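You operate a simulated robot arm through the tools that you are given. There is no shell and no other tool.

You run a simulated two-armed robot. Do the job below in one go: nothing can be reset, and whatever is moved stays where it is left.

TASK
Release the black shell, move it to the press table and cover it.
Fine: lay the black upper shell on its hooks, then slide the table in; leave the lever up.

Only the result counts: the job must be done as asked and must still hold three seconds after the hand-in. Knocking over, shifting, dropping, spilling or breaking anything else fails it. A push-on lid holds only when it is set on centred and level and pressed home; a screw cap is set on level and turned clockwise until tight.

THE ROBOT
Two 7-joint arms with fingered hands on one trunk that stands fixed in place. Base frame: the origin is at the foot of the trunk, x ahead of it, y to its left, z up; the work surface is at about z = 80. Lengths are in cm, angles in rad, forces in N, time in s.
The left shoulder is at [5, 21.4, 86.9], the right one opposite. With the tool pointing down near the work surface each hand reaches from about 40 to 90 cm from the base axis, measured 20 degrees to its own side. Payload 3 kg a hand.
Tool frame (each hand has its own): the origin (TCP) lies between the finger pads and is the grasp point; the fingertips stand 2.6 cm ahead of it; z points along the fingers, y is the line along which they close. The gripper opens to 13.2 cm. The gripper's body begins 7.3 cm behind the TCP. The gripper is a hand of 3 fingers: y runs from the thumb to the fingers, the wrist lies at [0, 0, -22.9] in the tool frame.
Orientation is that of the tool frame in the base frame, as [roll, pitch, yaw] about the fixed x, y, z axes, in that order (R = Rz(yaw) Ry(pitch) Rx(roll)). With the fingers straight down and closing along the base's y, the tool's x points along the base's -x, its y along +y and its z along -z.

THE INTERFACE
- The arms move only by the tool drive_tool. It takes "left_rows", "right_rows" or both (then of equal length, played together; a hand with none holds still); each is a list of rows, each an object of numbers (a shift or turn left out is 0): "x", "y", "z": the shift along the tool's x, y, z in cm; "ax", "ay", "az": the turn, a rotation vector about the tool's x, y, z in rad. In form: [{"x": .., "y": .., "z": .., "ax": .., "ay": .., "az": ..}, ...]. A call has 1 to 20 rows; each row shifts and turns the commanded pose from where the row before left it, along the tool's axes as they then stand. Each row takes 0.2 s and may step no farther than 5 cm and 0.15 rad from the row before; otherwise, the whole call is refused. Where a pose cannot be reached the arm comes as near as it can. A force on the tool above 60 N (or 10 N above the force at the start of the call, whichever is more), or a blocked arm, ends the call early, and 0.2 s more pass. In this call time passes only in rows, and 0.2 s behind the last. The reply holds the time, the measured pose of the TCP, the force on the tool along the base axes, the opening and the grip force, in the units named above and with some noise, with the torque about the TCP (base axes, N m) and any sound that the robot's microphone picked up, and new pictures: "show" is both (left out), scene, wrist or none (wrist: the cameras of the hands that moved).
- Cameras (640 x 400 px; columns grow to the right, rows downward): "scene" is now at [3.7, -1.63, 150.81]; the picture's right is [-0.18, -0.98, 0.00], its down [-0.59, 0.11, -0.80] and it looks along [0.79, -0.15, -0.60] (base axes); focal length 350 px, centre (320, 200). "left" rides on the left gripper at [-6.1, 0.3, -9.2] in its tool frame; the picture's right is [-0.05, -1.00, 0.00], its down [0.83, -0.04, -0.56] and it looks along [0.55, -0.03, 0.83] (tool axes); focal length 230 px, centre (320, 200). "right" rides on the right gripper at [6.1, 0.3, -9.2] in its tool frame; the picture's right is [-0.05, 1.00, 0.00], its down [-0.83, -0.04, -0.55] and it looks along [-0.55, -0.03, 0.83] (tool axes); focal length 230 px, centre (320, 200). There is no depth. A picture from a camera that has moved, and an enlarged one, comes with that camera's place and axes in the base frame and with its lens.
- finger_targets(finger1, finger2, thumb_bend, hand): sets how far each is bent, from 0 (flat) to 1 (curled in); at 0.3 the hand is open as for a grip, at 0.7 the pads meet at the TCP. One left out holds its place. A second passes; each finger stops where it meets its share of the squeeze, and holds until it gets a number again. It is the only way to open and close the hand. It gives what a move gives, with no picture; readings hold the bend of each and the force on the fingers (four entries, about 0 where the hand has none), thumb and palm.
- head_to(pan, tilt): turns the head with the scene camera to pan (to the left, within 1.501 rad either way) and tilt (down, from -0.506 to 1.204), counted from straight ahead of the robot. It gives what a move gives, and a new picture of the scene camera.
- close_up(camera, box): a new picture of the part [left, top, right, bottom] of that camera's present view, enlarged. The clock stands still meanwhile.
- close_job(): hands the job in; it is judged then, once.

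Nothing tells you positions but the pictures and the camera data. Unless the task says otherwise, let go and move clear before handing in.

The tools are called after ">>>" as a command line: name --argument value ..., lists and objects as JSON in quotes. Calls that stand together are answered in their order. drive_tool: Moves the arms, as the interface text tells. Its arguments: {"type":"object","properties":{"left_rows":{"type":"array","items":{"type":"object","properties":{"x":{"type":"number"},"y":{"type":"number"},"z":{"type":"number"},"ax":{"type":"number"},"ay":{"type":"number"},"az":{"type":"number"}}}},"right_rows":{"type":"array","items":{"type":"object","properties":{"x":{"type":"number"},"y":{"type":"number"},"z":{"type":"number"},"ax":{"type":"number"},"ay":{"type":"number"},"az":{"type":"number"}}}},"show":{"type":"string","enum":["both","scene","wrist","none"]}},"required":[]} The other tools are called the same way: finger_targets (finger1, finger2, thumb_bend, hand) moves the fingers one by one; head_to (pan, tilt) turns the head that bears the scene camera; close_up (camera, box) takes an enlarged picture of a part of a camera's view; close_job () hands the job in.

At the start:

```text
clock: 0.0
left_tcp_pos: [51.06, 15.42, 119.11]
left_tool_rot: [3.14, 0.0, 3.014]
left_wrist_force: [0.5, 0.4, 0.5]
left_moment: [0.03, -0.02, 0.0]
left_finger_gap: 13.17
left_grip_force: 0.0
left_shape: jaw
left_bend: [0.3, 0.3, 0.3]
left_finger forces: [0.1, 0.0, 0.1, 0.0, 0.0, 0.1]
right_tcp_pos: [53.64, -32.96, 110.51]
right_tool_rot: [3.141, 0.0, 3.013]
right_wrist_force: [-0.1, -0.8, 0.3]
right_moment: [0.0, -0.01, -0.02]
right_finger_gap: 13.18
right_grip_force: 0.0
right_shape: jaw
right_bend: [0.3, 0.3, 0.3]
right_finger forces: [0.1, 0.0, 0.1, 0.1, 0.0, 0.1]
head pan, tilt: [-0.183, 0.639]
```

scene: 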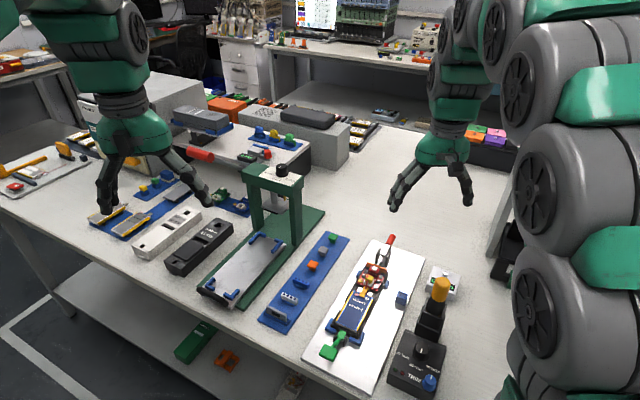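
right: 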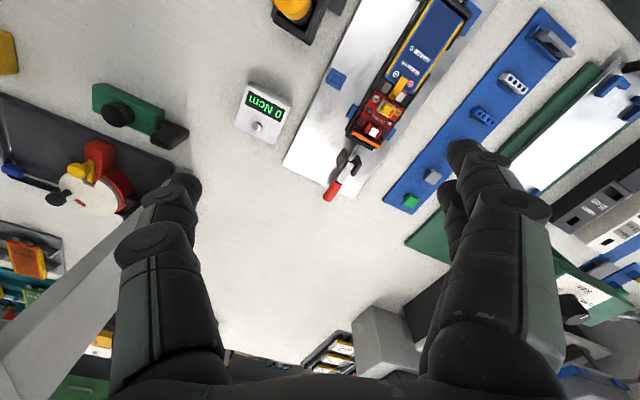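
left: 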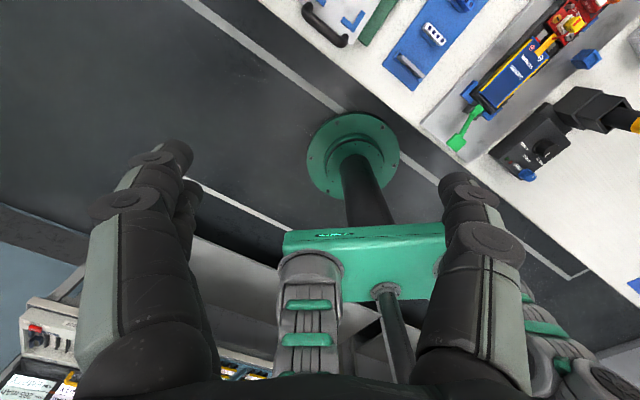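

I see a bench with a green press with a sliding table, white and black shells beside it, and a fixture with a toggle clamp on the right. I'll look closer before moving anything.

>>> close_up --camera "scene" --box '[180, 140, 340, 320]'

>>> close_up --camera "scene" --box '[60, 130, 260, 280]'

>>> close_up --camera "scene" --box '[300, 220, 480, 400]'

>>> close_up --camera "scene" --box '[160, 80, 380, 180]'

```text
2.22 times, centred on (260, 230) of scene
camera zoom: at [3.7, -1.63, 150.81], right [-0.18, -0.98, 0.0], down [-0.59, 0.11, -0.8], along [0.79, -0.15, -0.6], focal length 777 px, centre (453, 133)
```

zoom: 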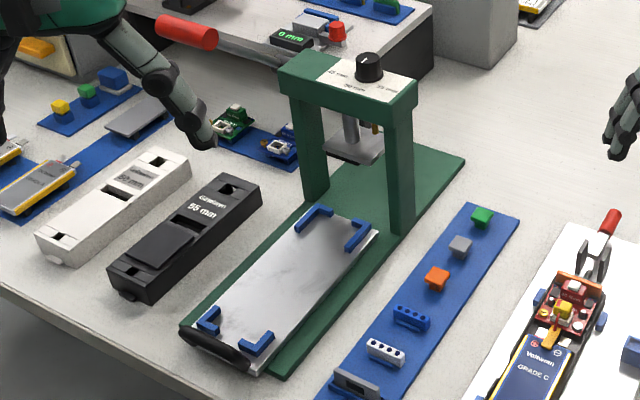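

```text
2.67 times, centred on (160, 205) of scene
camera zoom: at [3.7, -1.63, 150.81], right [-0.18, -0.98, 0.0], down [-0.59, 0.11, -0.8], along [0.79, -0.15, -0.6], focal length 932 px, centre (747, 187)
```

zoom: 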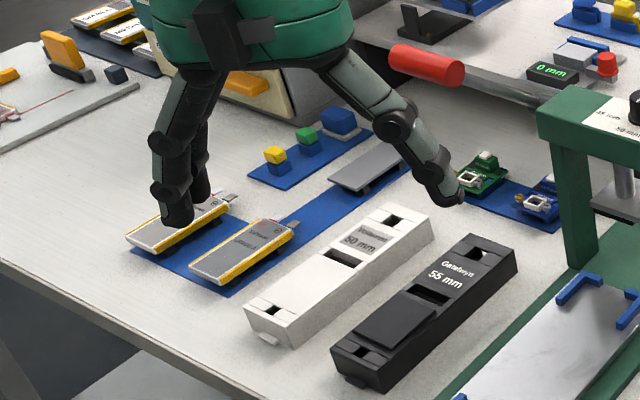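

```text
2.22 times, centred on (390, 310) of scene
camera zoom: at [3.7, -1.63, 150.81], right [-0.18, -0.98, 0.0], down [-0.59, 0.11, -0.8], along [0.79, -0.15, -0.6], focal length 777 px, centre (164, -44)
```

zoom: 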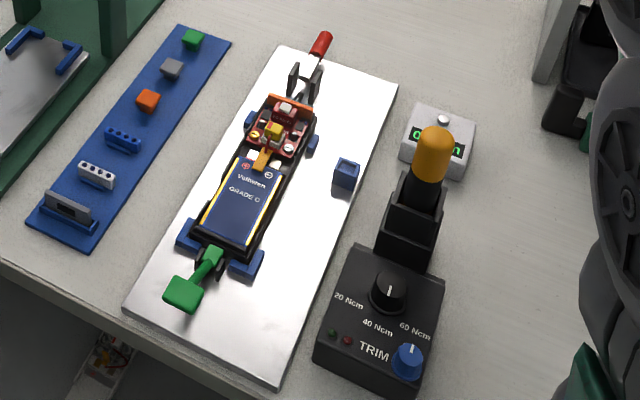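

```text
2.91 times, centred on (270, 130) of scene
camera zoom: at [3.7, -1.63, 150.81], right [-0.18, -0.98, 0.0], down [-0.59, 0.11, -0.8], along [0.79, -0.15, -0.6], focal length 1017 px, centre (466, 404)
```

zoom: 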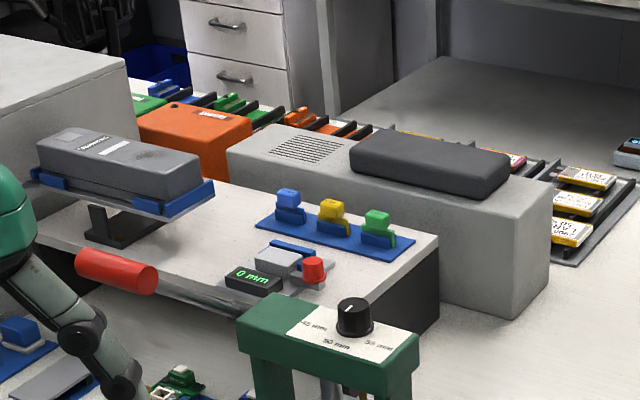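

The half-built lower shell sits in the fixture, held by a green clamp in front and a red one behind. The black upper shell (55 mm) lies loose left of the press, and I need sharper detail of the clamps, the hooks and the table corners.

>>> close_up --camera "scene" --box '[310, 225, 410, 295]'

>>> close_up --camera "scene" --box '[310, 290, 410, 370]'

>>> close_up --camera "scene" --box '[190, 220, 300, 310]'

>>> close_up --camera "scene" --box '[150, 210, 250, 285]'

>>> close_up --camera "right" --box '[300, 0, 500, 220]'

>>> close_up --camera "left" --box '[400, 0, 640, 200]'

```text
5.71 times, centred on (360, 260) of scene
camera zoom: at [3.7, -1.63, 150.81], right [-0.18, -0.98, 0.0], down [-0.59, 0.11, -0.8], along [0.79, -0.15, -0.6], focal length 1998 px, centre (91, -143)
```

zoom: 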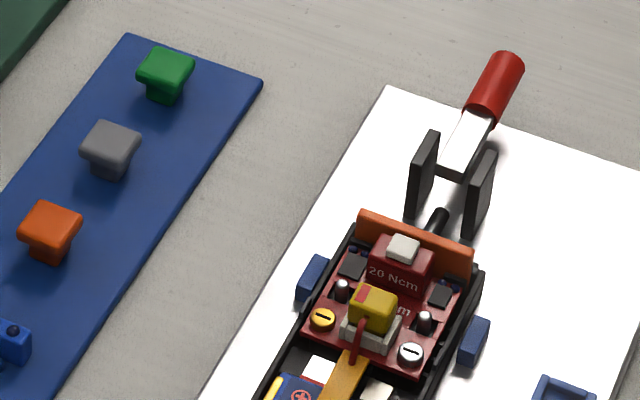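

```text
5.00 times, centred on (360, 330) of scene
camera zoom: at [3.7, -1.63, 150.81], right [-0.18, -0.98, 0.0], down [-0.59, 0.11, -0.8], along [0.79, -0.15, -0.6], focal length 1748 px, centre (120, -450)
```

zoom: 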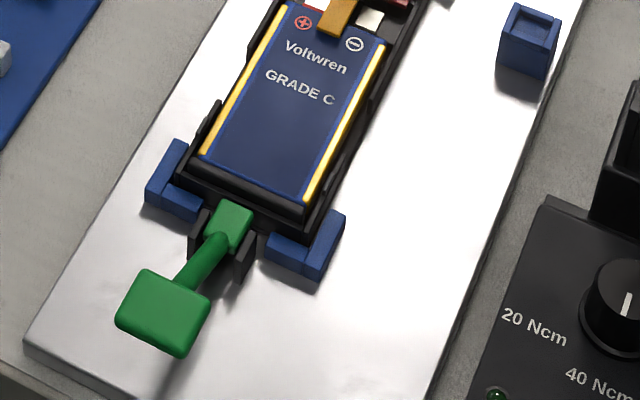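

```text
4.44 times, centred on (245, 265) of scene
camera zoom: at [3.7, -1.63, 150.81], right [-0.18, -0.98, 0.0], down [-0.59, 0.11, -0.8], along [0.79, -0.15, -0.6], focal length 1554 px, centre (653, -89)
```

zoom: 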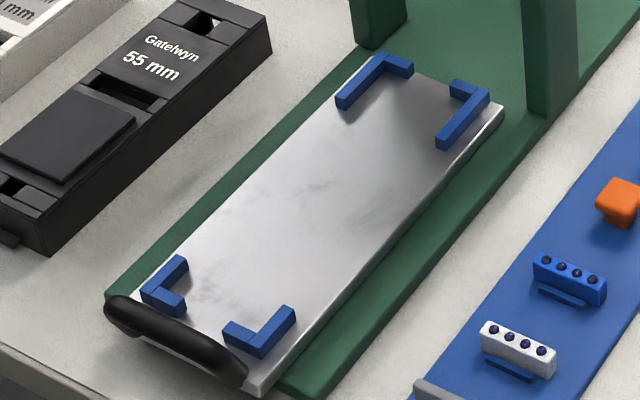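

```text
5.33 times, centred on (200, 248) of scene
camera zoom: at [3.7, -1.63, 150.81], right [-0.18, -0.98, 0.0], down [-0.59, 0.11, -0.8], along [0.79, -0.15, -0.6], focal length 1865 px, centre (960, -53)
```

zoom: 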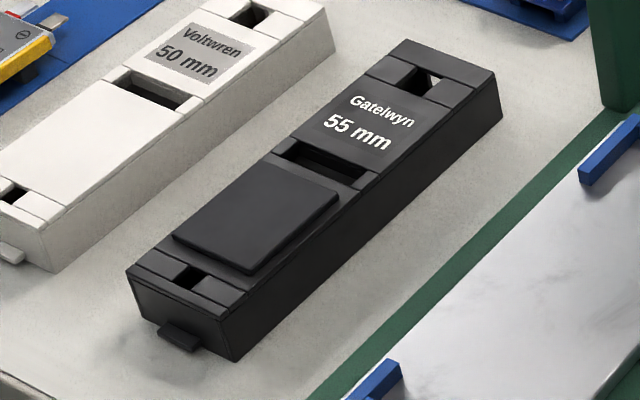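

```text
1.82 times, centred on (400, 110) of right
camera zoom: at [47.68, -31.89, 119.93], right [0.18, 0.98, 0.0], down [0.82, -0.15, 0.55], along [0.55, -0.1, -0.83], focal length 418 px, centre (174, 364)
```

zoom: 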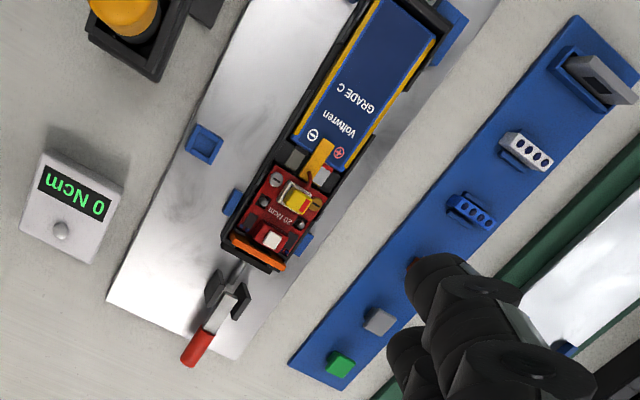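

```text
2.00 times, centred on (520, 100) of left
camera zoom: at [57.23, 14.91, 128.44], right [-0.08, -1.0, 0.0], down [-0.83, 0.06, 0.56], along [-0.55, 0.04, -0.83], focal length 460 px, centre (-80, 400)
```

zoom: 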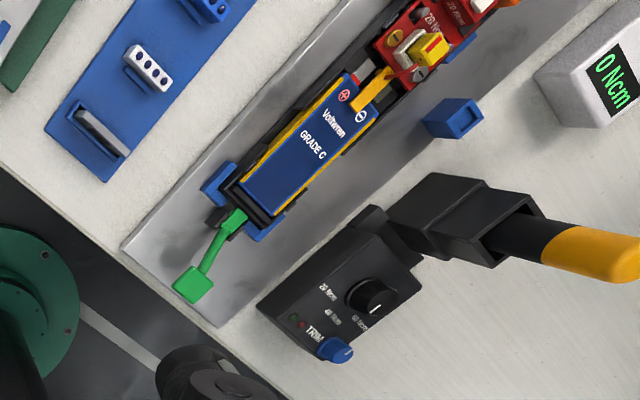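

The upper and lower shells both lie about 38° clockwise from straight ahead, with the lower one around (53, -21) and the table nest around (70, 6). I'll bring the right hand over the fixture, turned to match, to study the clamps with its camera.

>>> drive_tool --right_rows '[{"az": 0.135}, {"az": 0.135}, {"az": 0.135}, {"az": 0.135}, {"x": 2.64, "y": 3.0, "z": 1.83}, {"x": 2.64, "y": 3.0, "z": 1.83}, {"x": 2.64, "y": 3.0, "z": 1.83}]'

```text
clock: 1.6
left_tcp_pos: [51.05, 15.35, 119.1]
left_tool_rot: [3.141, 0.002, 3.013]
left_wrist_force: [-0.5, 0.4, 0.2]
left_moment: [0.01, 0.0, -0.02]
left_finger_gap: 13.21
left_grip_force: 0.0
left_shape: jaw
left_bend: [0.3, 0.3, 0.3]
left_finger forces: [0.1, 0.1, 0.0, 0.1, 0.1, 0.1]
right_tcp_pos: [53.12, -20.99, 105.14]
right_tool_rot: [3.141, 0.0, 2.475]
right_wrist_force: [0.3, -0.6, 0.3]
right_moment: [0.01, -0.02, 0.02]
right_finger_gap: 13.18
right_grip_force: 0.0
right_shape: jaw
right_bend: [0.3, 0.3, 0.3]
right_finger forces: [0.0, 0.0, 0.0, 0.0, 0.0, 0.0]
head pan, tilt: [-0.183, 0.639]
camera right: at [48.49, -16.97, 114.44], right [0.66, 0.75, 0.0], down [0.63, -0.55, 0.56], along [0.42, -0.37, -0.83], focal length 230 px, centre (320, 200)
```

scene: 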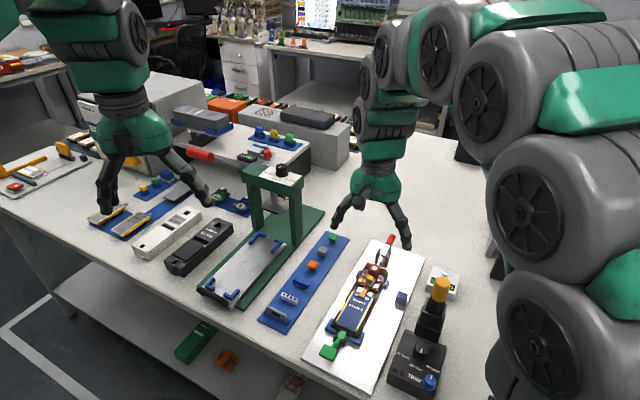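
right: 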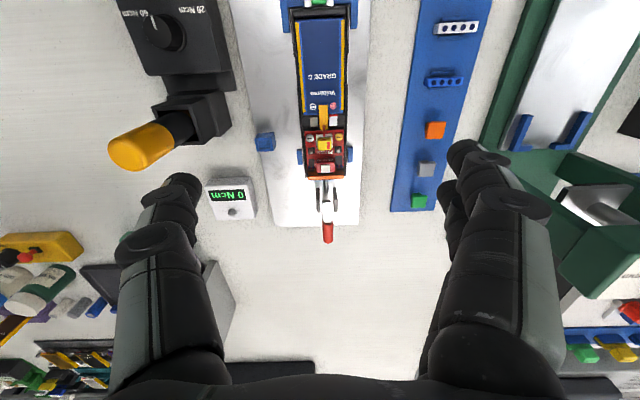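

The camera now looks straight along the fixture. I'll enlarge the clamps and the shell.

>>> close_up --camera "right" --box '[280, 110, 370, 250]'

>>> close_up --camera "right" --box '[230, 0, 420, 240]'

>>> close_up --camera "scene" --box '[370, 230, 410, 270]'

>>> close_up --camera "scene" --box '[315, 315, 365, 365]'

```text
2.86 times, centred on (325, 180) of right
camera zoom: at [48.49, -16.97, 114.44], right [0.66, 0.75, 0.0], down [0.63, -0.55, 0.56], along [0.42, -0.37, -0.83], focal length 657 px, centre (306, 257)
```

zoom: 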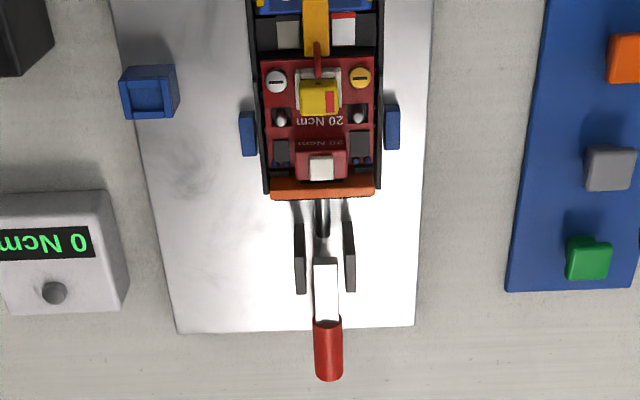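

```text
1.67 times, centred on (325, 120) of right
camera zoom: at [48.49, -16.97, 114.44], right [0.66, 0.75, 0.0], down [0.63, -0.55, 0.56], along [0.42, -0.37, -0.83], focal length 384 px, centre (312, 333)
```

zoom: 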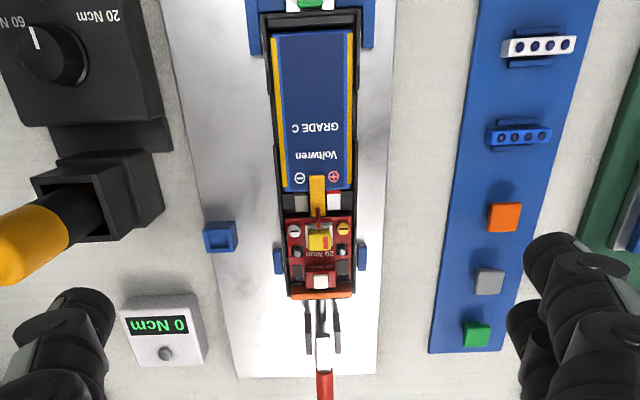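

```text
10.00 times, centred on (390, 250) of scene
camera zoom: at [3.7, -1.63, 150.81], right [-0.18, -0.98, 0.0], down [-0.59, 0.11, -0.8], along [0.79, -0.15, -0.6], focal length 3497 px, centre (-380, -300)
```

zoom: 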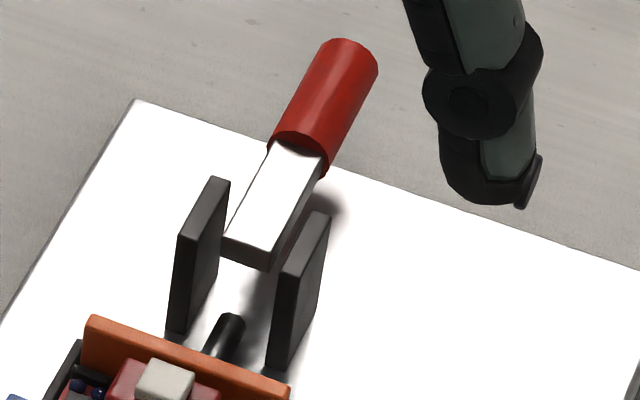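

```text
8.00 times, centred on (340, 340) of scene
camera zoom: at [3.7, -1.63, 150.81], right [-0.18, -0.98, 0.0], down [-0.59, 0.11, -0.8], along [0.79, -0.15, -0.6], focal length 2798 px, centre (160, -920)
```

zoom: 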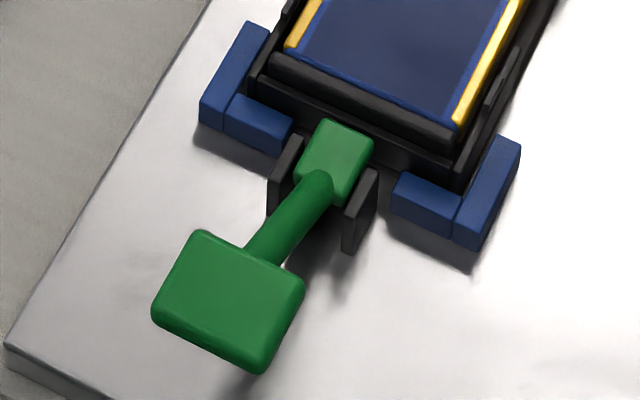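

Next I want a low side view of both clamps to learn which way they open. I'll swing the left hand over so its camera looks across the front of the fixture.

>>> drive_tool --left_rows '[{"az": -0.1436, "z": 1.5}, {"az": -0.1436, "z": 1.5}, {"az": -0.1436, "z": 1.5}, {"az": -0.1436, "z": 1.5}, {"az": -0.1436, "z": 1.5}, {"az": -0.1436, "z": 1.5}, {"az": -0.1436, "z": 1.5}, {"az": -0.1436, "z": 1.5}, {"az": -0.1436, "z": 1.5}, {"az": -0.1436, "z": 1.5}, {"az": -0.1436, "z": 1.5}, {"x": 3.41, "y": 1.15, "z": 2.7}, {"x": 3.41, "y": 1.15, "z": 2.7}, {"x": 3.41, "y": 1.15, "z": 2.7}, {"x": 3.41, "y": 1.15, "z": 2.7}, {"ay": 0.125}, {"ay": 0.125}, {"ay": 0.125}, {"ay": 0.125}]'

```text
clock: 5.6
left_tcp_pos: [44.83, 2.37, 91.92]
left_tool_rot: [-3.14, -0.501, -1.69]
left_wrist_force: [0.2, -0.2, 0.4]
left_moment: [0.02, 0.04, -0.01]
left_finger_gap: 13.18
left_grip_force: 0.2
left_shape: jaw
left_bend: [0.3, 0.3, 0.3]
left_finger forces: [0.1, 0.0, 0.0, 0.1, 0.0, 0.0]
right_tcp_pos: [53.07, -20.97, 105.11]
right_tool_rot: [-3.141, 0.0, 2.476]
right_wrist_force: [0.4, -1.1, -0.1]
right_moment: [0.0, 0.01, 0.0]
right_finger_gap: 13.17
right_grip_force: 0.1
right_shape: jaw
right_bend: [0.3, 0.3, 0.3]
right_finger forces: [0.0, 0.1, 0.1, 0.0, 0.0, 0.0]
head pan, tilt: [-0.183, 0.639]
camera left: at [45.75, 12.18, 97.08], right [1.0, -0.07, -0.02], down [-0.01, -0.46, 0.89], along [-0.08, -0.88, -0.46], focal length 230 px, centre (320, 200)
```

scene: 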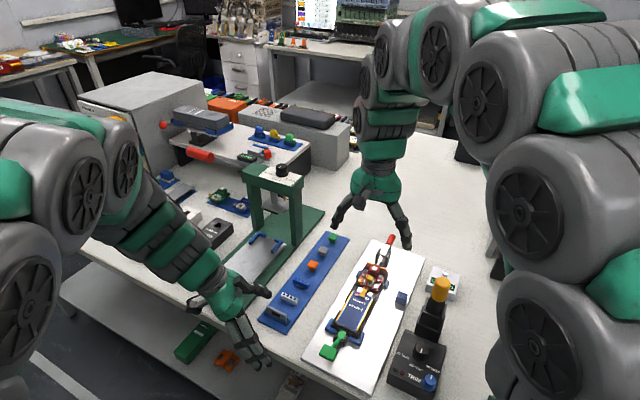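
left: 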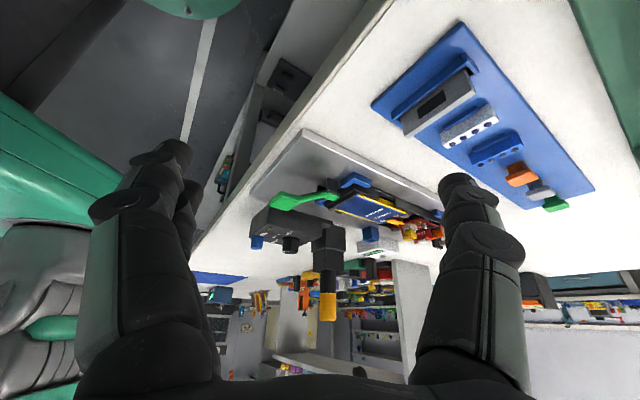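

>>> close_up --camera "left" --box '[250, 140, 360, 240]'

>>> close_up --camera "left" --box '[320, 160, 450, 260]'

```text
4.00 times, centred on (305, 190) of left
camera zoom: at [45.75, 12.18, 97.08], right [1.0, -0.07, -0.02], down [-0.01, -0.46, 0.89], along [-0.08, -0.88, -0.46], focal length 920 px, centre (380, 240)
```

zoom: 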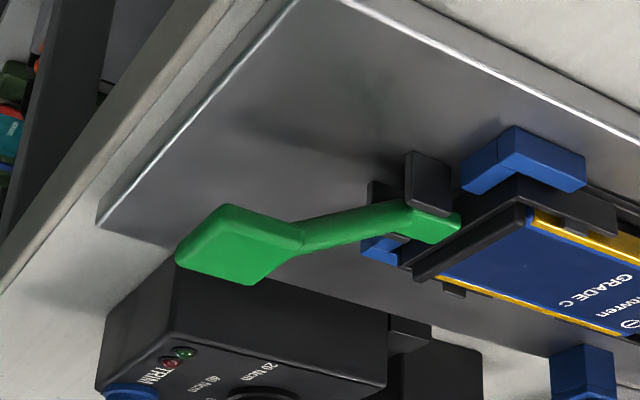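

```text
4.00 times, centred on (385, 210) of left
camera zoom: at [45.75, 12.18, 97.08], right [1.0, -0.07, -0.02], down [-0.01, -0.46, 0.89], along [-0.08, -0.88, -0.46], focal length 920 px, centre (60, 160)
```

zoom: 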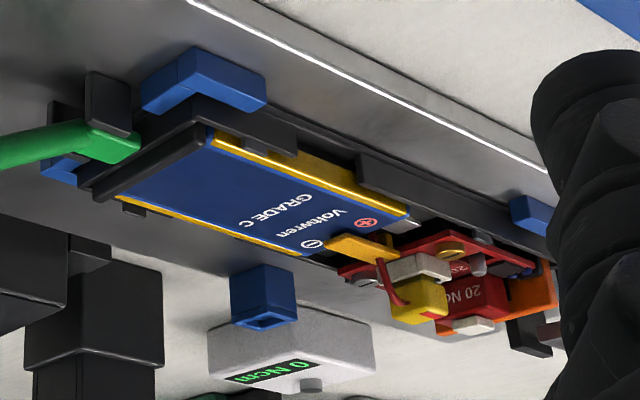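

The green lever's paddle stands higher than its jaw, so pressing it down should lift the jaw. I'll move the right hand aside and slide the left camera along to see the red clamp from the side.

>>> drive_tool --right_rows '[{"x": -0.6, "y": -4, "z": -1.75}, {"x": -0.6, "y": -4, "z": -1.75}, {"x": -0.6, "y": -4, "z": -1.75}, {"x": -0.6, "y": -4, "z": -1.75}]' --show "none"

>>> drive_tool --left_rows '[{"x": 1.39, "y": -3.57, "z": 0.76}, {"x": 1.39, "y": -3.57, "z": 0.76}, {"x": 1.39, "y": -3.57, "z": 0.76}, {"x": 1.39, "y": -3.57, "z": 0.76}, {"x": 1.39, "y": -3.57, "z": 0.76}]'

>>> close_up --camera "left" --box '[280, 140, 440, 240]'

>>> close_up --camera "left" --box '[340, 160, 420, 210]'

```text
clock: 6.6
left_tcp_pos: [44.88, 2.31, 91.86]
left_tool_rot: [-3.14, -0.499, -1.689]
left_wrist_force: [0.0, 0.3, -0.1]
left_moment: [0.02, 0.0, 0.04]
left_finger_gap: 13.19
left_grip_force: 0.1
left_shape: jaw
left_bend: [0.3, 0.3, 0.3]
left_finger forces: [0.0, 0.0, 0.0, 0.0, 0.1, 0.1]
right_tcp_pos: [44.96, -35.22, 112.19]
right_tool_rot: [-3.142, 0.001, 2.476]
right_wrist_force: [0.1, -0.5, -0.7]
right_moment: [0.03, 0.0, 0.0]
right_finger_gap: 13.2
right_grip_force: 0.0
right_shape: jaw
right_bend: [0.3, 0.3, 0.3]
right_finger forces: [0.0, 0.0, 0.0, 0.0, 0.0, 0.0]
head pan, tilt: [-0.183, 0.639]
```

```text
clock: 7.8
left_tcp_pos: [61.71, -7.69, 91.89]
left_tool_rot: [3.141, -0.499, -1.688]
left_wrist_force: [0.1, 1.3, 1.1]
left_moment: [0.0, -0.01, -0.02]
left_finger_gap: 13.17
left_grip_force: 0.1
left_shape: jaw
left_bend: [0.3, 0.3, 0.3]
left_finger forces: [0.1, 0.0, 0.1, 0.2, 0.0, 0.1]
right_tcp_pos: [45.0, -35.16, 112.02]
right_tool_rot: [3.141, -0.001, 2.476]
right_wrist_force: [0.1, -0.4, -0.1]
right_moment: [-0.04, -0.02, -0.01]
right_finger_gap: 13.17
right_grip_force: 0.1
right_shape: jaw
right_bend: [0.3, 0.3, 0.3]
right_finger forces: [0.1, 0.0, 0.0, 0.0, 0.0, 0.1]
head pan, tilt: [-0.183, 0.639]
camera left: at [62.65, 2.11, 97.03], right [1.0, -0.07, -0.02], down [-0.01, -0.46, 0.89], along [-0.08, -0.88, -0.46], focal length 230 px, centre (320, 200)
```

scene: 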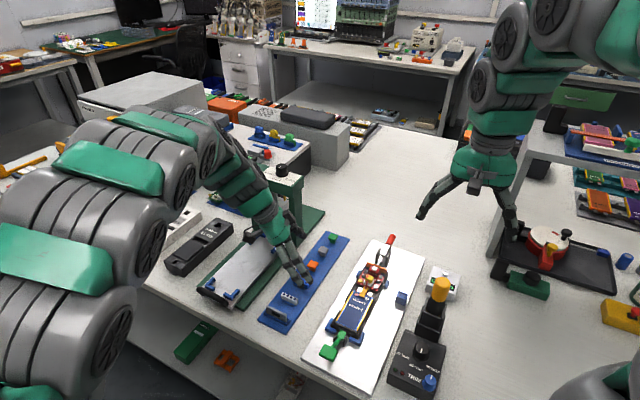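
left: 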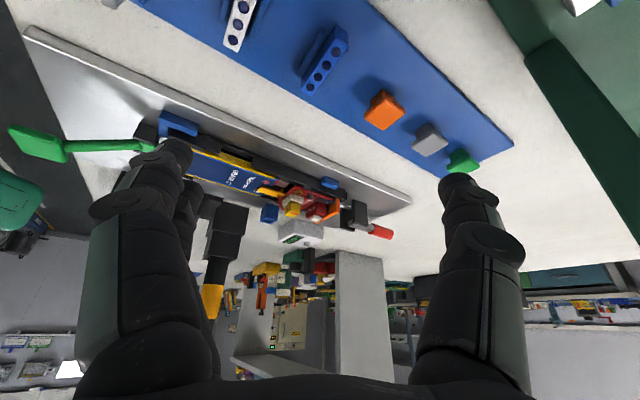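

```text
4.00 times, centred on (360, 190) of left
camera zoom: at [62.65, 2.11, 97.03], right [1.0, -0.07, -0.02], down [-0.01, -0.46, 0.89], along [-0.08, -0.88, -0.46], focal length 920 px, centre (160, 240)
```

zoom: 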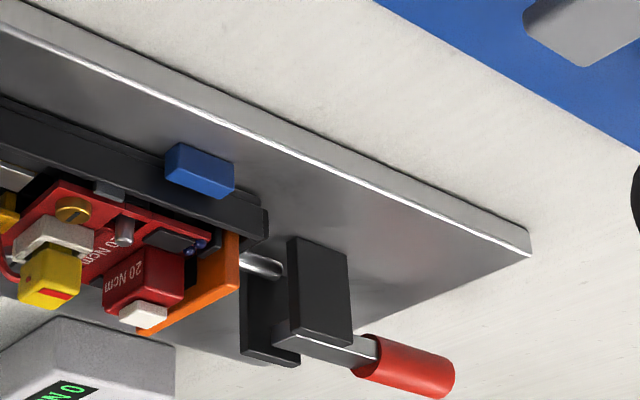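

```text
8.00 times, centred on (380, 185) of left
camera zoom: at [62.65, 2.11, 97.03], right [1.0, -0.07, -0.02], down [-0.01, -0.46, 0.89], along [-0.08, -0.88, -0.46], focal length 1841 px, centre (-160, 320)
```

zoom: 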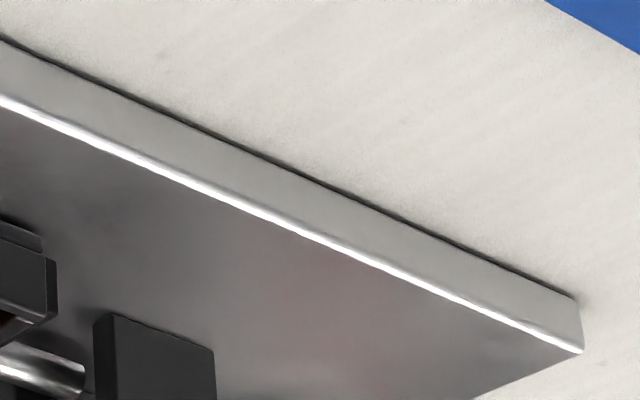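

Seen upside down, the red clamp is shut: the handle lies flat at about z = 84 with its pivot between the dark pillars, and the plunger presses on the shell's end. I'll bring the right hand above the red handle near (69.2, -33.4).

>>> drive_tool --right_rows '[{"x": -2.56, "y": 2.337, "z": 2.43}, {"x": -2.56, "y": 2.337, "z": 2.43}, {"x": -2.56, "y": 2.337, "z": 2.43}, {"x": -2.56, "y": 2.337, "z": 2.43}, {"x": -2.56, "y": 2.337, "z": 2.43}, {"x": -2.56, "y": 2.337, "z": 2.43}, {"x": -2.56, "y": 2.337, "z": 2.43}]' --show "both"

>>> close_up --camera "right" --box '[240, 60, 400, 220]'

>>> close_up --camera "left" --box '[280, 140, 440, 240]'

```text
clock: 9.4
left_tcp_pos: [61.72, -7.66, 91.91]
left_tool_rot: [3.141, -0.499, -1.69]
left_wrist_force: [0.1, -0.6, -0.1]
left_moment: [0.01, 0.02, 0.0]
left_finger_gap: 13.2
left_grip_force: 0.2
left_shape: jaw
left_bend: [0.3, 0.3, 0.3]
left_finger forces: [0.0, 0.0, 0.1, 0.1, 0.1, 0.1]
right_tcp_pos: [69.2, -33.32, 95.06]
right_tool_rot: [3.141, -0.001, 2.476]
right_wrist_force: [0.4, -0.1, -0.6]
right_moment: [0.01, 0.01, 0.01]
right_finger_gap: 13.19
right_grip_force: 0.0
right_shape: jaw
right_bend: [0.3, 0.3, 0.3]
right_finger forces: [0.0, 0.0, 0.1, 0.0, 0.0, 0.0]
head pan, tilt: [-0.183, 0.639]
camera right: at [64.61, -29.3, 104.33], right [0.66, 0.75, 0.0], down [0.63, -0.55, 0.55], along [0.42, -0.37, -0.83], focal length 230 px, centre (320, 200)
```

scene: 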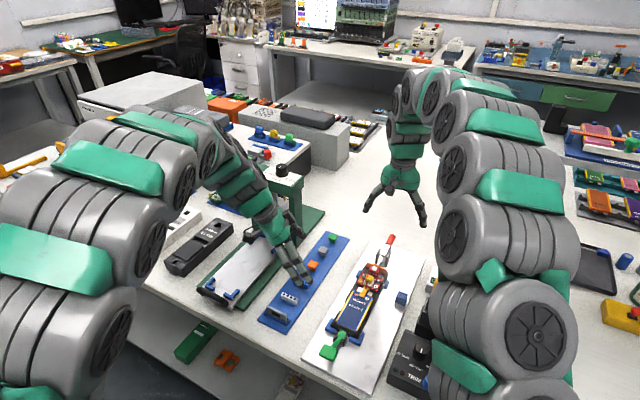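
right: 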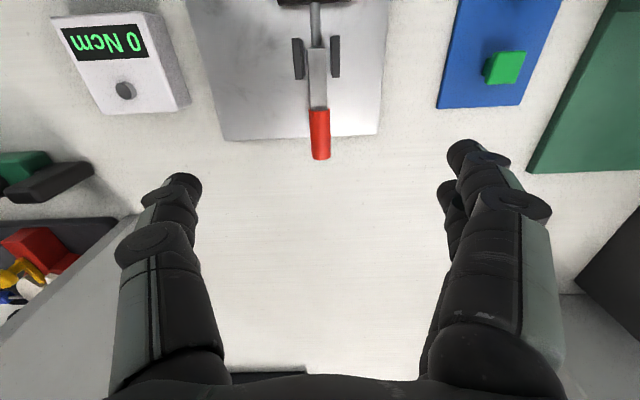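

```text
2.50 times, centred on (320, 140) of right
camera zoom: at [64.61, -29.3, 104.33], right [0.66, 0.75, 0.0], down [0.63, -0.55, 0.55], along [0.42, -0.37, -0.83], focal length 575 px, centre (320, 350)
```

zoom: 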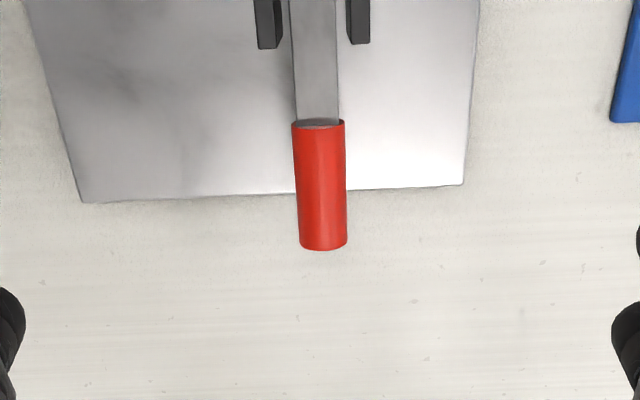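

```text
4.00 times, centred on (360, 190) of left
camera zoom: at [62.59, 2.15, 97.06], right [1.0, -0.07, -0.02], down [-0.01, -0.46, 0.89], along [-0.08, -0.88, -0.46], focal length 920 px, centre (160, 240)
```

zoom: 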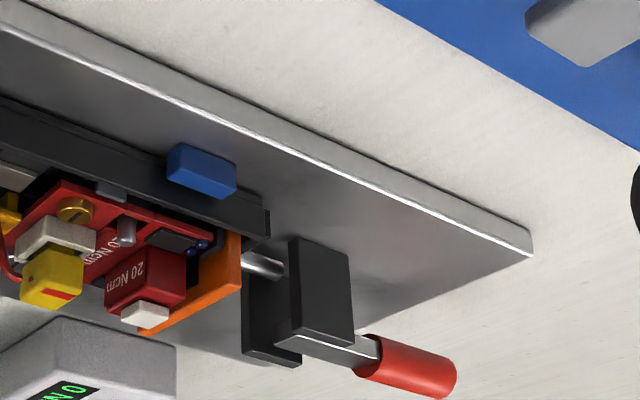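

The handle centre works out at (69.3, -33.4) with the hand in line with it. I'll lower straight down and take hold of it.

>>> drive_tool --right_rows '[{"z": 3.5}, {"z": 3.5}, {"z": 3.4}]' --show "wrist"

>>> finger_targets --hand "right" --finger1 0.7 --finger2 0.7 --thumb_bend 0.7

>>> close_up --camera "right" --box '[240, 60, 400, 220]'

>>> close_up --camera "left" --box '[280, 140, 440, 240]'

```text
clock: 10.2
left_tcp_pos: [61.67, -7.7, 91.87]
left_tool_rot: [-3.141, -0.499, -1.689]
left_wrist_force: [-0.2, 0.3, 0.2]
left_moment: [0.0, 0.01, 0.01]
left_finger_gap: 13.16
left_grip_force: 0.1
left_shape: jaw
left_bend: [0.3, 0.3, 0.3]
left_finger forces: [0.1, 0.0, 0.0, 0.1, 0.1, 0.0]
right_tcp_pos: [69.29, -33.22, 84.49]
right_tool_rot: [3.141, -0.002, 2.475]
right_wrist_force: [0.7, -0.1, -0.3]
right_moment: [0.0, 0.0, -0.01]
right_finger_gap: 13.2
right_grip_force: 0.0
right_shape: jaw
right_bend: [0.3, 0.3, 0.3]
right_finger forces: [0.0, 0.0, 0.1, 0.0, 0.1, 0.0]
head pan, tilt: [-0.183, 0.639]
camera right: at [64.67, -29.25, 93.88], right [0.66, 0.75, 0.0], down [0.63, -0.55, 0.56], along [0.42, -0.37, -0.83], focal length 230 px, centre (320, 200)
```

right: 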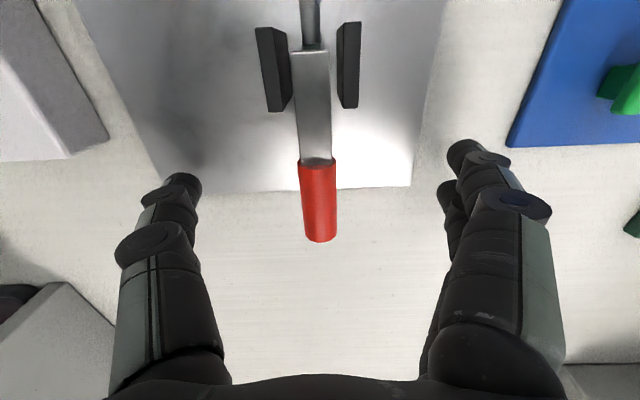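

```text
clock: 11.2
left_tcp_pos: [61.74, -7.74, 91.84]
left_tool_rot: [-3.141, -0.499, -1.69]
left_wrist_force: [0.1, -0.1, 0.5]
left_moment: [0.0, 0.0, 0.01]
left_finger_gap: 13.21
left_grip_force: 0.0
left_shape: jaw
left_bend: [0.3, 0.3, 0.3]
left_finger forces: [0.1, 0.0, 0.0, 0.0, 0.0, 0.0]
right_tcp_pos: [69.31, -33.39, 84.78]
right_tool_rot: [-3.141, -0.002, 2.475]
right_wrist_force: [-0.6, -2.4, -2.0]
right_moment: [-0.02, 0.01, -0.01]
right_finger_gap: 0.86
right_grip_force: 1.3
right_shape: fingers
right_bend: [0.69, 0.69, 0.69]
right_finger forces: [0.3, 0.3, 0.1, 0.0, 2.4, 0.0]
head pan, tilt: [-0.183, 0.639]
```

```text
2.50 times, centred on (320, 140) of right
camera zoom: at [64.65, -29.27, 93.95], right [0.66, 0.75, 0.0], down [0.63, -0.55, 0.55], along [0.42, -0.37, -0.83], focal length 575 px, centre (320, 350)
```

zoom: 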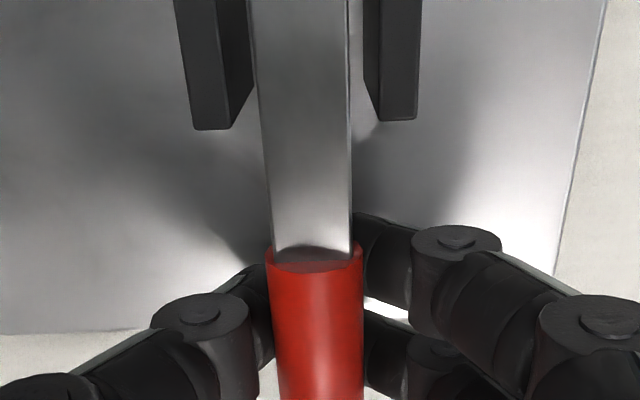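

```text
4.00 times, centred on (360, 190) of left
camera zoom: at [62.59, 2.15, 97.05], right [1.0, -0.07, -0.02], down [-0.01, -0.46, 0.89], along [-0.08, -0.88, -0.46], focal length 920 px, centre (160, 240)
```

zoom: 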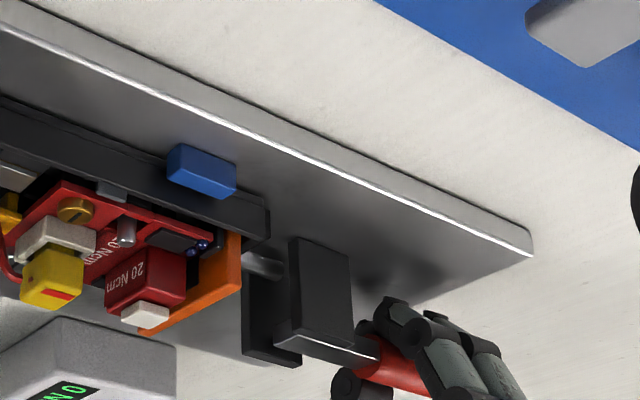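

The fingers have closed around and under the red handle. I'll lift it along an arc around its pivot, leaning the hand back as it rises.

>>> drive_tool --right_rows '[{"x": 0.058, "z": -0.823, "ay": -0.07}, {"x": 0.115, "z": -0.818, "ay": -0.07}, {"x": 0.172, "z": -0.807, "ay": -0.07}, {"x": 0.228, "z": -0.793, "ay": -0.07}]' --show "wrist"

>>> close_up --camera "left" --box '[280, 140, 440, 240]'

```text
clock: 12.2
left_tcp_pos: [61.69, -7.59, 91.85]
left_tool_rot: [-3.14, -0.498, -1.688]
left_wrist_force: [1.2, 0.0, -1.2]
left_moment: [-0.01, -0.03, -0.01]
left_finger_gap: 13.2
left_grip_force: 0.2
left_shape: jaw
left_bend: [0.3, 0.3, 0.3]
left_finger forces: [0.0, 0.1, 0.0, 0.1, 0.0, 0.0]
right_tcp_pos: [68.47, -32.63, 87.74]
right_tool_rot: [-3.14, 0.278, 2.476]
right_wrist_force: [0.7, -2.1, -0.7]
right_moment: [-0.05, -0.03, -0.05]
right_finger_gap: 1.01
right_grip_force: 1.9
right_shape: fingers
right_bend: [0.68, 0.7, 0.69]
right_finger forces: [1.8, 0.0, 0.0, 0.0, 1.9, 0.1]
head pan, tilt: [-0.183, 0.639]
camera right: at [62.08, -27.21, 95.07], right [0.66, 0.75, 0.01], down [0.48, -0.43, 0.76], along [0.58, -0.49, -0.65], focal length 230 px, centre (320, 200)
```

right: 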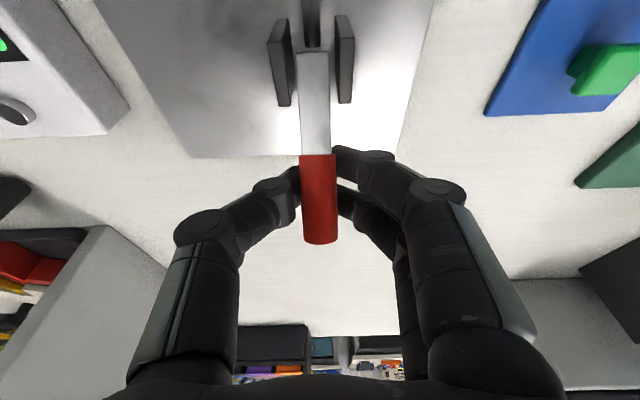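

```text
4.00 times, centred on (360, 190) of left
camera zoom: at [62.59, 2.16, 97.05], right [1.0, -0.07, -0.02], down [-0.01, -0.46, 0.89], along [-0.08, -0.88, -0.46], focal length 920 px, centre (160, 240)
```

zoom: 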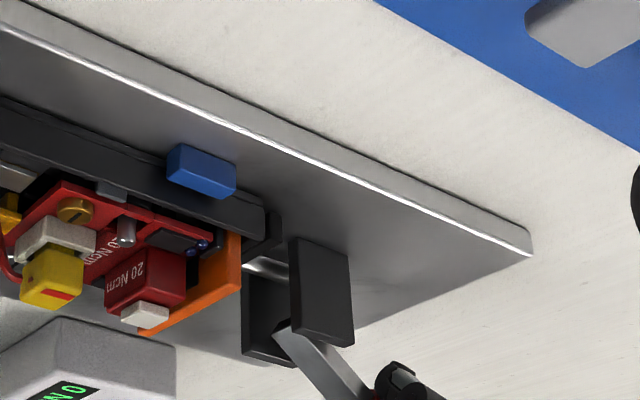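

The handle is lifting with almost no force and the plunger is pulling back. I'll carry on to near upright.

>>> drive_tool --right_rows '[{"x": 0.284, "z": -0.776, "ay": -0.07}, {"x": 0.336, "z": -0.753, "ay": -0.07}, {"x": 0.389, "z": -0.729, "ay": -0.07}, {"x": 0.438, "z": -0.7, "ay": -0.07}, {"x": 0.486, "z": -0.667, "ay": -0.07}, {"x": 0.532, "z": -0.63, "ay": -0.07}]' --show "both"

>>> close_up --camera "left" --box '[280, 140, 440, 240]'

```text
clock: 13.6
left_tcp_pos: [61.77, -7.71, 91.86]
left_tool_rot: [3.14, -0.499, -1.689]
left_wrist_force: [-0.7, -0.7, 0.6]
left_moment: [0.0, -0.03, -0.03]
left_finger_gap: 13.2
left_grip_force: 0.1
left_shape: jaw
left_bend: [0.3, 0.3, 0.3]
left_finger forces: [0.0, 0.1, 0.0, 0.1, 0.0, 0.0]
right_tcp_pos: [65.42, -30.27, 90.61]
right_tool_rot: [-3.14, 0.699, 2.475]
right_wrist_force: [7.0, -5.8, -2.3]
right_moment: [-0.06, -0.12, -0.01]
right_finger_gap: 1.59
right_grip_force: 4.4
right_shape: fingers
right_bend: [0.65, 0.7, 0.68]
right_finger forces: [3.2, 0.0, 0.1, 0.0, 5.1, 0.0]
head pan, tilt: [-0.183, 0.639]
camera right: at [57.21, -23.43, 93.71], right [0.65, 0.76, 0.03], down [0.19, -0.2, 0.96], along [0.74, -0.62, -0.28], focal length 230 px, centre (320, 200)
```

scene: 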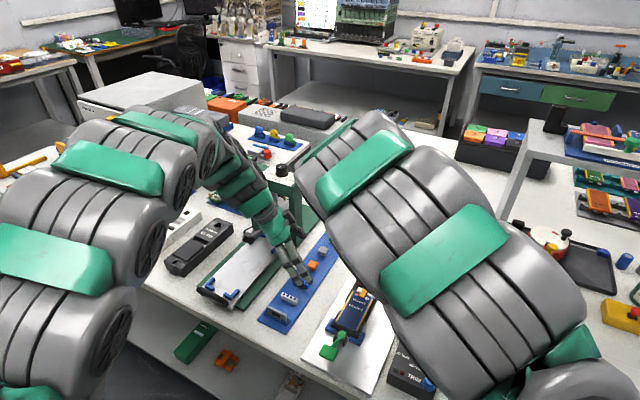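
right: 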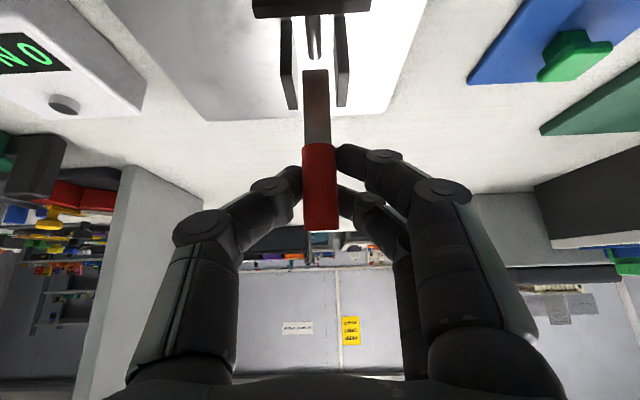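

```text
4.00 times, centred on (360, 190) of left
camera zoom: at [62.6, 2.14, 97.05], right [1.0, -0.07, -0.02], down [-0.01, -0.46, 0.89], along [-0.08, -0.88, -0.46], focal length 920 px, centre (160, 240)
```

zoom: 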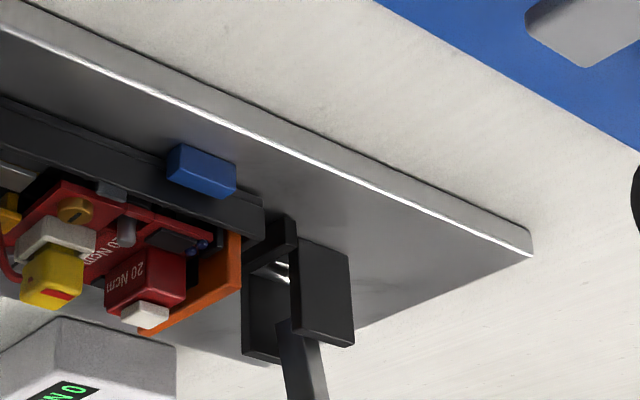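

The plunger has pulled back about a centimetre and the handle is near upright. I'll nudge it a little farther to make sure it is past its centre.

>>> drive_tool --right_rows '[{"x": 0.574, "z": -0.592}, {"x": 0.33, "z": -0.26}]' --show "wrist"

>>> close_up --camera "left" --box '[280, 140, 440, 240]'

```text
clock: 14.2
left_tcp_pos: [61.72, -7.66, 91.82]
left_tool_rot: [-3.141, -0.5, -1.69]
left_wrist_force: [0.5, 0.4, 0.3]
left_moment: [0.02, -0.01, 0.03]
left_finger_gap: 13.19
left_grip_force: 0.1
left_shape: jaw
left_bend: [0.3, 0.3, 0.3]
left_finger forces: [0.0, 0.0, 0.0, 0.0, 0.0, 0.1]
right_tcp_pos: [64.47, -29.41, 90.55]
right_tool_rot: [3.141, 0.7, 2.477]
right_wrist_force: [4.7, -4.8, -0.2]
right_moment: [-0.08, -0.04, -0.01]
right_finger_gap: 1.41
right_grip_force: 4.4
right_shape: fingers
right_bend: [0.68, 0.66, 0.67]
right_finger forces: [0.9, 3.8, 0.1, 0.1, 4.4, 0.0]
head pan, tilt: [-0.183, 0.639]
camera right: at [56.26, -22.63, 93.76], right [0.65, 0.76, 0.03], down [0.19, -0.21, 0.96], along [0.74, -0.62, -0.28], focal length 230 px, centre (320, 200)
```

right: 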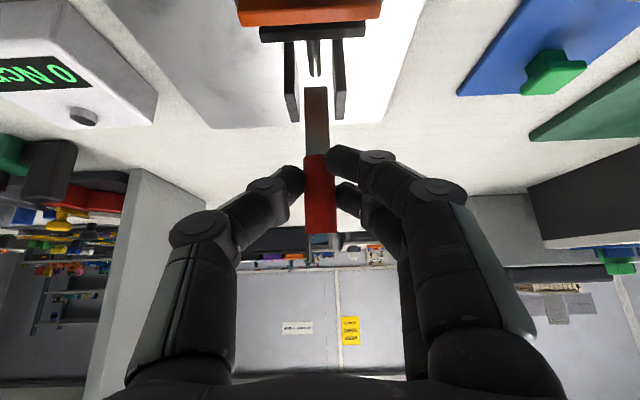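

```text
4.00 times, centred on (360, 190) of left
camera zoom: at [62.59, 2.15, 97.05], right [1.0, -0.07, -0.02], down [-0.01, -0.46, 0.89], along [-0.08, -0.88, -0.46], focal length 920 px, centre (160, 240)
```

zoom: 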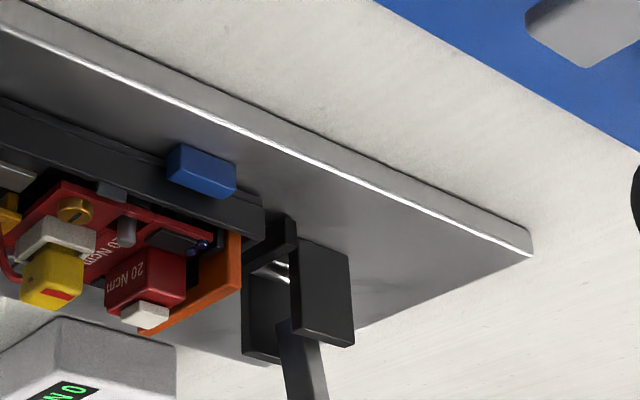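

The handle hasn't moved further, so it is at its open stop. I'll let go and back the hand off along its own axis.

>>> finger_targets --hand "right" --finger1 0.3 --finger2 0.3 --thumb_bend 0.3

>>> drive_tool --right_rows '[{"z": -3}, {"z": -4}, {"z": -4}]' --show "both"

>>> close_up --camera "left" --box '[280, 140, 440, 240]'

```text
clock: 15.2
left_tcp_pos: [61.75, -7.51, 91.81]
left_tool_rot: [-3.141, -0.499, -1.689]
left_wrist_force: [0.4, 0.1, -0.4]
left_moment: [-0.01, 0.01, 0.0]
left_finger_gap: 13.19
left_grip_force: 0.0
left_shape: jaw
left_bend: [0.3, 0.3, 0.3]
left_finger forces: [0.1, 0.0, 0.1, 0.1, 0.1, 0.0]
right_tcp_pos: [64.38, -29.46, 90.6]
right_tool_rot: [-3.141, 0.701, 2.474]
right_wrist_force: [0.2, -0.2, -0.3]
right_moment: [0.03, 0.0, -0.01]
right_finger_gap: 13.4
right_grip_force: 0.1
right_shape: fingers
right_bend: [0.3, 0.3, 0.3]
right_finger forces: [0.0, 0.0, 0.0, 0.0, 0.0, 0.0]
head pan, tilt: [-0.183, 0.639]
```

```text
clock: 16.0
left_tcp_pos: [61.74, -7.6, 91.82]
left_tool_rot: [-3.14, -0.499, -1.69]
left_wrist_force: [-0.1, -0.1, -0.3]
left_moment: [0.03, -0.03, -0.03]
left_finger_gap: 13.17
left_grip_force: 0.0
left_shape: jaw
left_bend: [0.3, 0.3, 0.3]
left_finger forces: [0.0, 0.0, 0.1, 0.0, 0.0, 0.1]
right_tcp_pos: [58.83, -24.9, 99.03]
right_tool_rot: [-3.141, 0.699, 2.476]
right_wrist_force: [0.0, -0.5, -0.4]
right_moment: [-0.01, 0.03, 0.0]
right_finger_gap: 13.41
right_grip_force: 0.0
right_shape: fingers
right_bend: [0.3, 0.3, 0.3]
right_finger forces: [0.1, 0.1, 0.0, 0.1, 0.0, 0.0]
head pan, tilt: [-0.183, 0.639]
camera right: at [50.73, -18.21, 102.2], right [0.65, 0.76, 0.03], down [0.19, -0.21, 0.96], along [0.74, -0.62, -0.28], focal length 230 px, centre (320, 200)
```

scene: 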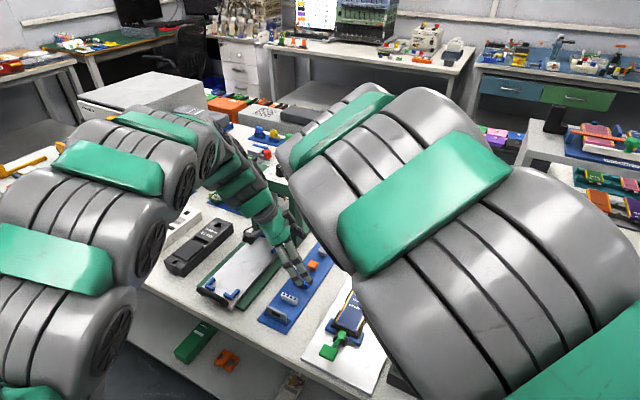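
right: 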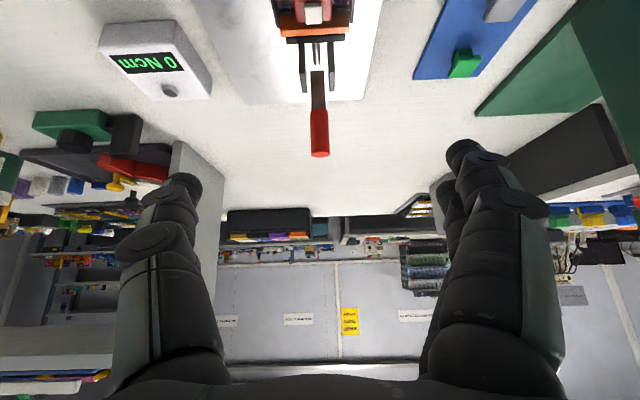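

```text
4.00 times, centred on (360, 190) of left
camera zoom: at [62.59, 2.15, 97.05], right [1.0, -0.07, -0.02], down [-0.01, -0.46, 0.89], along [-0.08, -0.88, -0.46], focal length 920 px, centre (160, 240)
```

zoom: 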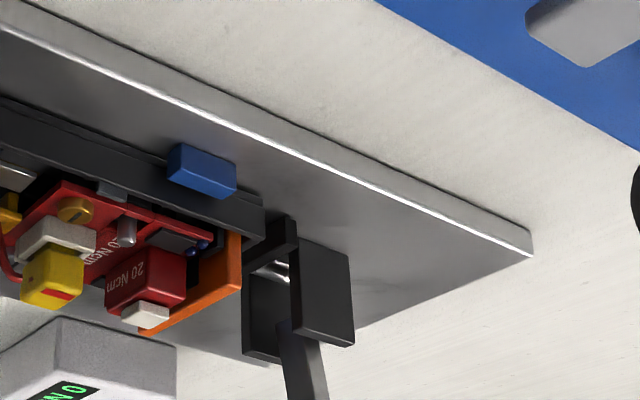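

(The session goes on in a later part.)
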